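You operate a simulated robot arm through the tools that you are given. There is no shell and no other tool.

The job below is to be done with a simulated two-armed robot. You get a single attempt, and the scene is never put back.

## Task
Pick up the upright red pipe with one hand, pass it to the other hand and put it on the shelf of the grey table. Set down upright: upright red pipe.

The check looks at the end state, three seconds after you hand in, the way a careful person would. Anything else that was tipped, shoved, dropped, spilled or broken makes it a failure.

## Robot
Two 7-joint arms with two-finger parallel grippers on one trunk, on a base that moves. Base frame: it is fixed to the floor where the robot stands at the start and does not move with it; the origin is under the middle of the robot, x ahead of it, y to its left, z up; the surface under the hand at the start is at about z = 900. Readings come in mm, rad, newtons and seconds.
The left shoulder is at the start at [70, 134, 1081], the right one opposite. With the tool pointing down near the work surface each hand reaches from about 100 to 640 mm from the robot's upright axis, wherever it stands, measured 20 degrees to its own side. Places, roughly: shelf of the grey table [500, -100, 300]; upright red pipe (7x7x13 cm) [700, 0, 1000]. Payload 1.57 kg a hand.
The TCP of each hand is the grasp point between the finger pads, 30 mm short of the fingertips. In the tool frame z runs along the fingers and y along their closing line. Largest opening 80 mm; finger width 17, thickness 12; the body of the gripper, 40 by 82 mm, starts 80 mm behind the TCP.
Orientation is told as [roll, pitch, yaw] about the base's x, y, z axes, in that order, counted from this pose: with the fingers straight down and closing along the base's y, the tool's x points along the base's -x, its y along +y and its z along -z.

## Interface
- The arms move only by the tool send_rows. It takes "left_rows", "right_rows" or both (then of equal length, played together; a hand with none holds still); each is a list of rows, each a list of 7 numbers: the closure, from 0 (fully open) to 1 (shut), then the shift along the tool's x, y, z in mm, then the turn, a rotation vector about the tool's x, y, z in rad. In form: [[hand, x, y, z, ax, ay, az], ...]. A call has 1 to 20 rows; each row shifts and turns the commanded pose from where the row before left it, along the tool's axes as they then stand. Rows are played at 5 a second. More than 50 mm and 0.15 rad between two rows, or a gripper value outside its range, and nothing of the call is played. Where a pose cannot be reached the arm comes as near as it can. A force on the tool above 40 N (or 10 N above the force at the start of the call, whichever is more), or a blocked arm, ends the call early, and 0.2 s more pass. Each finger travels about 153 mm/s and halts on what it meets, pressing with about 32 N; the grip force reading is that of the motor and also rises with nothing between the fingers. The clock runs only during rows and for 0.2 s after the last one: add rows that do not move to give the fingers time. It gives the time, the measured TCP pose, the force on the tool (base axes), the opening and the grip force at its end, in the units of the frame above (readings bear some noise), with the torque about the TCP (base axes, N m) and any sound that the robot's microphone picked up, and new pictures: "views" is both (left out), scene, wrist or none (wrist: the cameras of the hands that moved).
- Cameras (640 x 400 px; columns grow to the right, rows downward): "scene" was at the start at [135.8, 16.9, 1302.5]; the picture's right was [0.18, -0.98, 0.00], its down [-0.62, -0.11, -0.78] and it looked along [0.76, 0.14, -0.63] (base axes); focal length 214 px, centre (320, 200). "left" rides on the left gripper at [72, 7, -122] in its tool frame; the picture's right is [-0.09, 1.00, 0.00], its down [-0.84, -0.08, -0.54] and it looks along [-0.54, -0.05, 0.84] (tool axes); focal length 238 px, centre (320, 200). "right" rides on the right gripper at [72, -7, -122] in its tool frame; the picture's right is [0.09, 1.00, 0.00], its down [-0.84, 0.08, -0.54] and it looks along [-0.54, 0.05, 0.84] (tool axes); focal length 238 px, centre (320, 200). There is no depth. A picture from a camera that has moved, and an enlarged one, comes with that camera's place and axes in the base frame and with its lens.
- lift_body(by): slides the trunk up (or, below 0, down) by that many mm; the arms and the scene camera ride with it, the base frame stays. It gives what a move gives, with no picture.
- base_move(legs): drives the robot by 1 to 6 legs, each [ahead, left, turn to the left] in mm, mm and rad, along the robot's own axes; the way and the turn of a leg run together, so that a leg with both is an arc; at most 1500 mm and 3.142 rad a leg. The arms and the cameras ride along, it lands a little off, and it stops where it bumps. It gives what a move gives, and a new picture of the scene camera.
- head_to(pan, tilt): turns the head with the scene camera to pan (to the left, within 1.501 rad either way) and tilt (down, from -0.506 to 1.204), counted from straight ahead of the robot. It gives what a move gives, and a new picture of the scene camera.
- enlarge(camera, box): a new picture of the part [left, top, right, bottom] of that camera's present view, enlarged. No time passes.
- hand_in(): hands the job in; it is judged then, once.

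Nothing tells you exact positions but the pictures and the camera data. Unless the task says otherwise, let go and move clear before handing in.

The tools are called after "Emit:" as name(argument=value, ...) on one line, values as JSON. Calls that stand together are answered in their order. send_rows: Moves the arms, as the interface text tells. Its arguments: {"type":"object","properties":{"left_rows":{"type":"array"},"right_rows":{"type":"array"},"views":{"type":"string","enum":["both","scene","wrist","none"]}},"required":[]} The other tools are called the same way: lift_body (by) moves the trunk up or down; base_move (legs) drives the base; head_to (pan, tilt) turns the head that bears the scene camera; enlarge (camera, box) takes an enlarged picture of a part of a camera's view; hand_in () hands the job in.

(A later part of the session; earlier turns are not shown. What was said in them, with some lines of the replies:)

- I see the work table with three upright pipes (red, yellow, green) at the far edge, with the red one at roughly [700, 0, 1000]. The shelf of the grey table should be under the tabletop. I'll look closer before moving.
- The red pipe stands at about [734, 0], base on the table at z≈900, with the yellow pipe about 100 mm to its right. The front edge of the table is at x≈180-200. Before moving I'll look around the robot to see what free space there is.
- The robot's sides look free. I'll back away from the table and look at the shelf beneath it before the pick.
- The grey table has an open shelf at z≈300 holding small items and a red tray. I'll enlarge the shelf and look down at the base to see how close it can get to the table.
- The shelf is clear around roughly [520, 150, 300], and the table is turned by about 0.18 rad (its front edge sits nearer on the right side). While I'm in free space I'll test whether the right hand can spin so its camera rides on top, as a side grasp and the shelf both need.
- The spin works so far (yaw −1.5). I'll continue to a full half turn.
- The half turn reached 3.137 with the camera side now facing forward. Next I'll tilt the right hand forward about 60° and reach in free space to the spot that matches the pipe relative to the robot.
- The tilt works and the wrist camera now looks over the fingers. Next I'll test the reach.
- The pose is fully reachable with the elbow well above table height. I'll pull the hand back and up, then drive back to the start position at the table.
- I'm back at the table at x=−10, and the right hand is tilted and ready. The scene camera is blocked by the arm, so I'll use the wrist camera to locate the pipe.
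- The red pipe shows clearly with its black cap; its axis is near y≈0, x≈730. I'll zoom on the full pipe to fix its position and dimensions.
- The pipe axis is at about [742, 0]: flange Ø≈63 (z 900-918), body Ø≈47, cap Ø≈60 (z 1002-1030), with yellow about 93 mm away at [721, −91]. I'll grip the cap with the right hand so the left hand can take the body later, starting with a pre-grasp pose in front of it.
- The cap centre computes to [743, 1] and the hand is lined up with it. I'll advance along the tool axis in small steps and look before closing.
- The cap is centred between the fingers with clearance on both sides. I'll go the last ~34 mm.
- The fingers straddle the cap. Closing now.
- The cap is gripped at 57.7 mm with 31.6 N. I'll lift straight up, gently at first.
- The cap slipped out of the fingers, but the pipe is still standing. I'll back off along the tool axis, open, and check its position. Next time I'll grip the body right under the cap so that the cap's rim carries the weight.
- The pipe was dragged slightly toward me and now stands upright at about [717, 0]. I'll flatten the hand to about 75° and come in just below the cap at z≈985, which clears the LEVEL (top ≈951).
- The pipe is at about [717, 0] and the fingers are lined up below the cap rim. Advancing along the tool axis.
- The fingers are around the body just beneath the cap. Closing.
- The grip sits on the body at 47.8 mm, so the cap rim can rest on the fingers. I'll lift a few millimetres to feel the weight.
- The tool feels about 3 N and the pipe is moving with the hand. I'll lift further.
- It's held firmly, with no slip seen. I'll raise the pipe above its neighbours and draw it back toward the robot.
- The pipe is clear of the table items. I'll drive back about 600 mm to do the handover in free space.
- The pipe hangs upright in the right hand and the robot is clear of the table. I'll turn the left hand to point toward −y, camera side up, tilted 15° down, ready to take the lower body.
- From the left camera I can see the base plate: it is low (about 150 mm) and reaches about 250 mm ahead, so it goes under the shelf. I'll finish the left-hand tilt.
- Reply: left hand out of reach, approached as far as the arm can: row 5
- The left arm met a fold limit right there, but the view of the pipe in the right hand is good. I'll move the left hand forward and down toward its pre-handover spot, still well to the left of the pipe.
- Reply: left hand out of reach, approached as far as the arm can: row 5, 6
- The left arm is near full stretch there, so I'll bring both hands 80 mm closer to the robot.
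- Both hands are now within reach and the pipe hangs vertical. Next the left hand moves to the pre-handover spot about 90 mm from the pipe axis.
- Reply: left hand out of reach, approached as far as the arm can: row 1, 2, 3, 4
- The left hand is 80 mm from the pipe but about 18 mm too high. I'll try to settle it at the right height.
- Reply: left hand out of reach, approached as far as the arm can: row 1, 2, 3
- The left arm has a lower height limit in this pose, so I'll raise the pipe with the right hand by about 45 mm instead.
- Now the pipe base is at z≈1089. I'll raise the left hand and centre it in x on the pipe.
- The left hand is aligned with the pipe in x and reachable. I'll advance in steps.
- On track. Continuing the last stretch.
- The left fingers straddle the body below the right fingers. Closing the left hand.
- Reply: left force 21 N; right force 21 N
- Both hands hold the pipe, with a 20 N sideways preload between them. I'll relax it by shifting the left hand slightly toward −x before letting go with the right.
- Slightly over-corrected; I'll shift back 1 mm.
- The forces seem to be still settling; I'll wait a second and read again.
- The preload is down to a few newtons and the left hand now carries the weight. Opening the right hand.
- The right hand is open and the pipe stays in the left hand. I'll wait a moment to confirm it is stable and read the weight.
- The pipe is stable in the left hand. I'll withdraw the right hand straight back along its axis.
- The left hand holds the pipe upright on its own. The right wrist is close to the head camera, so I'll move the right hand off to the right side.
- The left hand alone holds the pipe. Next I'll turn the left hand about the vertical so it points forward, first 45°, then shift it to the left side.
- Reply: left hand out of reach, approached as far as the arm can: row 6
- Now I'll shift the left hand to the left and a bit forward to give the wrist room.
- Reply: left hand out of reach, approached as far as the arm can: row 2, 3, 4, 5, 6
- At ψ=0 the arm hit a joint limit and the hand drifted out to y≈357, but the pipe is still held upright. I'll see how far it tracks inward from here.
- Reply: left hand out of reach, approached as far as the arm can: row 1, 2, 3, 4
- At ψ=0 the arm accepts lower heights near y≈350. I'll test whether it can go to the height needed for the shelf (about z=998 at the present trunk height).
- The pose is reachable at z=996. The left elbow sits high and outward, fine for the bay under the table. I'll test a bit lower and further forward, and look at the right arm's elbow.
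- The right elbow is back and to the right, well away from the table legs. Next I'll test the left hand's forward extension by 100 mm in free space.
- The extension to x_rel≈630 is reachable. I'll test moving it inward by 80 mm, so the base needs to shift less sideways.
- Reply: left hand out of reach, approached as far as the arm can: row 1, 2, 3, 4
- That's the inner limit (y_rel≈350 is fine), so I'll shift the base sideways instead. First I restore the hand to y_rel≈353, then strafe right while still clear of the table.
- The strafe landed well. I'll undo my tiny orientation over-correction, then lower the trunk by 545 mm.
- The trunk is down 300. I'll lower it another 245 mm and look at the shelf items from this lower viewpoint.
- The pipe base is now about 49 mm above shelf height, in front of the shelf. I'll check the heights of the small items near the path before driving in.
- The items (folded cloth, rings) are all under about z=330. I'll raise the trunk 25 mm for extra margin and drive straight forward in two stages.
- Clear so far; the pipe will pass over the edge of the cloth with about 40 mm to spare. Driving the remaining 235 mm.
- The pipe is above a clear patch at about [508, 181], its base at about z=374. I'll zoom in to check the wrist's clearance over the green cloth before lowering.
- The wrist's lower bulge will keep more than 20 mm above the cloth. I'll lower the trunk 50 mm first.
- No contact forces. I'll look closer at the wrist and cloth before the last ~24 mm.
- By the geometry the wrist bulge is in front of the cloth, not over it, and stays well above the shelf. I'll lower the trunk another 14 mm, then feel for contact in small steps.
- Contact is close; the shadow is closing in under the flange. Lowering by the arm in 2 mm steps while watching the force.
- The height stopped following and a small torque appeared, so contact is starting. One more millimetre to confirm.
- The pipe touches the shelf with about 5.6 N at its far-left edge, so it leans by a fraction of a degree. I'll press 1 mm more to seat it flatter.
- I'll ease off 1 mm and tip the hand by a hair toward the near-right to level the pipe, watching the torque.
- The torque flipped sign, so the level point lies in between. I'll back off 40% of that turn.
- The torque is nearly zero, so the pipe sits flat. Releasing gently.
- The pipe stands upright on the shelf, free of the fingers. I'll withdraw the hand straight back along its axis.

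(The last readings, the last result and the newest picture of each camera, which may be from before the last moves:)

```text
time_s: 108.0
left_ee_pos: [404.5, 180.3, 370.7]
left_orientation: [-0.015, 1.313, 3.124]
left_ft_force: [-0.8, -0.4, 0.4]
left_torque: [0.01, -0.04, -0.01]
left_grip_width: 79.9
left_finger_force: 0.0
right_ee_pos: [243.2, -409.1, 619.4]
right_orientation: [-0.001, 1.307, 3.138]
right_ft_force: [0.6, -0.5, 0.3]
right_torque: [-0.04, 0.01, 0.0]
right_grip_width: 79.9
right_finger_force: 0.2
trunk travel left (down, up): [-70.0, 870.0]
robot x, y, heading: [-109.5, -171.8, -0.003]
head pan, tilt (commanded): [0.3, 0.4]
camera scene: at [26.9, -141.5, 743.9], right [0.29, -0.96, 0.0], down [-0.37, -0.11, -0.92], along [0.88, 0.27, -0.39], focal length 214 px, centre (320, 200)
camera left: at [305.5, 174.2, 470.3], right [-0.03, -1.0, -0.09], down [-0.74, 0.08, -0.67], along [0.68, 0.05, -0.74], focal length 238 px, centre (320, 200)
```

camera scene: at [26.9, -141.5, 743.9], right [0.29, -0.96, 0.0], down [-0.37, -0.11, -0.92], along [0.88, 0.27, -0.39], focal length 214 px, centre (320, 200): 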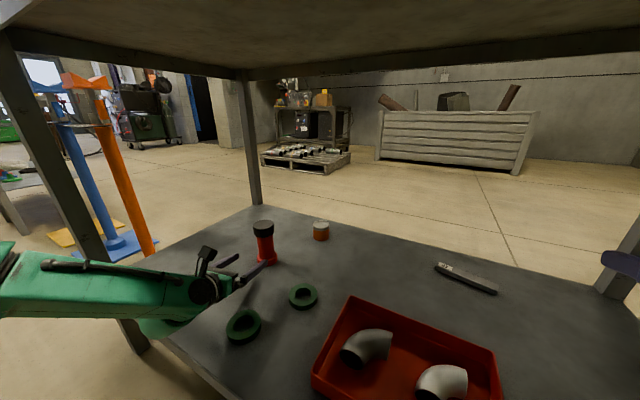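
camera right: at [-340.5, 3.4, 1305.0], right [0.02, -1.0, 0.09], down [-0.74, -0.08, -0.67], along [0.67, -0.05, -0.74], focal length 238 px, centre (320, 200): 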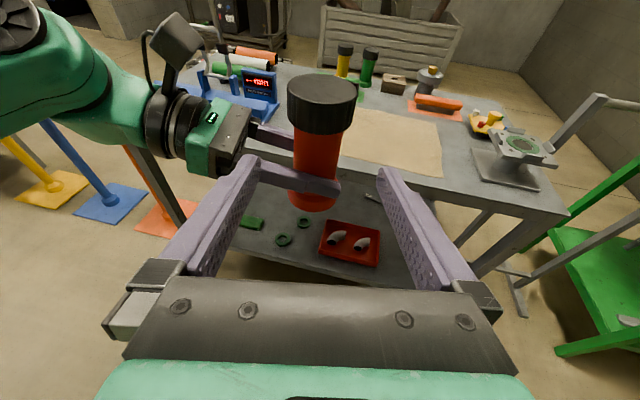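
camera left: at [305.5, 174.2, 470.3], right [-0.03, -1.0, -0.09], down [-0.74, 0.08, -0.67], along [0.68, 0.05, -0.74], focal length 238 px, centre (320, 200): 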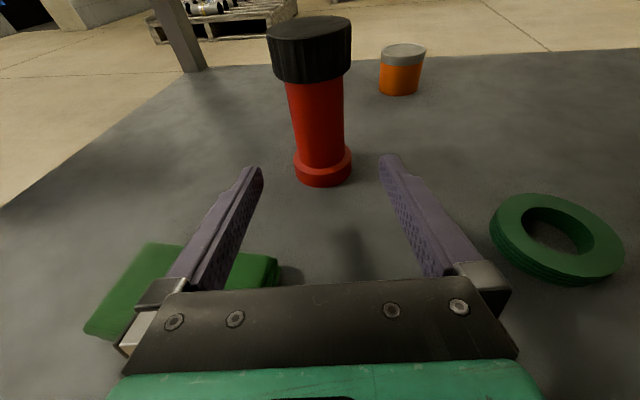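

The pipe stands cleanly on the shelf and the cloth and rings are undisturbed. I'll raise the trunk 50 mm and back the robot out from under the table.

Emit:
lift_body(by=50)

Emit:
base_move(legs=[[-450, 0, 0]])

Emit:
enlarge(camera="scene", box=[180, 150, 480, 340])

```text
time_s: 108.9
left_ee_pos: [405.3, 180.6, 420.9]
left_orientation: [-0.015, 1.313, 3.124]
left_ft_force: [-0.2, 0.2, -0.3]
left_torque: [0.01, 0.02, 0.02]
left_grip_width: 80.0
left_finger_force: 0.1
right_ee_pos: [244.6, -408.3, 668.8]
right_orientation: [-0.002, 1.308, 3.139]
right_ft_force: [-0.3, 0.0, 0.2]
right_torque: [0.01, 0.01, 0.01]
right_grip_width: 79.9
right_finger_force: 0.0
trunk travel left (down, up): [-120.0, 820.0]
robot x, y, heading: [-115.2, -171.9, -0.005]
head pan, tilt (commanded): [0.3, 0.4]
```

```text
time_s: 111.6
left_ee_pos: [-45.8, 182.8, 420.5]
left_orientation: [-0.016, 1.316, 3.125]
left_ft_force: [-0.1, 0.1, 0.1]
left_torque: [0.01, -0.01, -0.01]
left_grip_width: 79.9
left_finger_force: 0.0
right_ee_pos: [-208.5, -406.8, 669.0]
right_orientation: [-0.002, 1.308, 3.138]
right_ft_force: [0.3, 0.7, -0.3]
right_torque: [-0.05, 0.03, 0.04]
right_grip_width: 80.1
right_finger_force: 0.1
trunk travel left (down, up): [-120.0, 820.0]
robot x, y, heading: [-564.3, -166.0, -0.008]
head pan, tilt (commanded): [0.3, 0.4]
camera scene: at [-425.0, -140.0, 793.9], right [0.29, -0.96, 0.0], down [-0.37, -0.11, -0.92], along [0.88, 0.27, -0.39], focal length 214 px, centre (320, 200)
```

scene: 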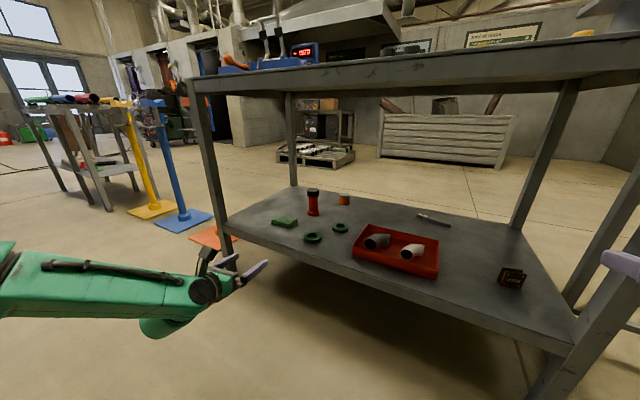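

```text
2.11 times, centred on (330, 245) of scene
camera zoom: at [-425.0, -140.0, 793.9], right [0.29, -0.96, 0.0], down [-0.37, -0.11, -0.92], along [0.88, 0.27, -0.39], focal length 452 px, centre (299, 105)
```

zoom: 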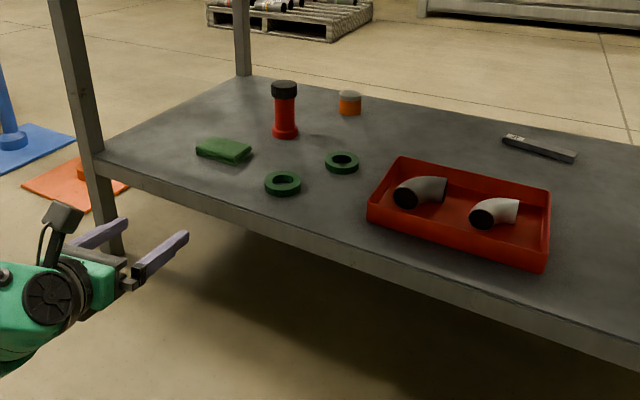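

The red pipe stands upright on the grey table's shelf. The neighbouring items look undisturbed, and both hands are empty and well clear, so I'm handing in.

Emit:
hand_in()

```text
The job is handed in.
```

The upright red pipe now stands on the shelf of the grey table, at about [508, 181] in the base frame. I picked it up with the right hand and passed it to the left, which set it down. I've handed the job in, but no verdict came back.

- **Slipped first grip:** my first try gripped the cap, which slid out of the fingers. That dragged the pipe about 25 mm toward the robot on the tabletop, but it stayed standing. I then gripped the body just under the cap, and that held.
- **Other items:** the last picture shows the cloth, rings, cup, tray and small tool on the shelf where they were. I didn't take a final close look at the tabletop. The yellow and green pipes were upright in the last pictures that showed them, after the red pipe was lifted away.
- **Robot:** both hands are open and empty, and the robot is backed out from under the table.
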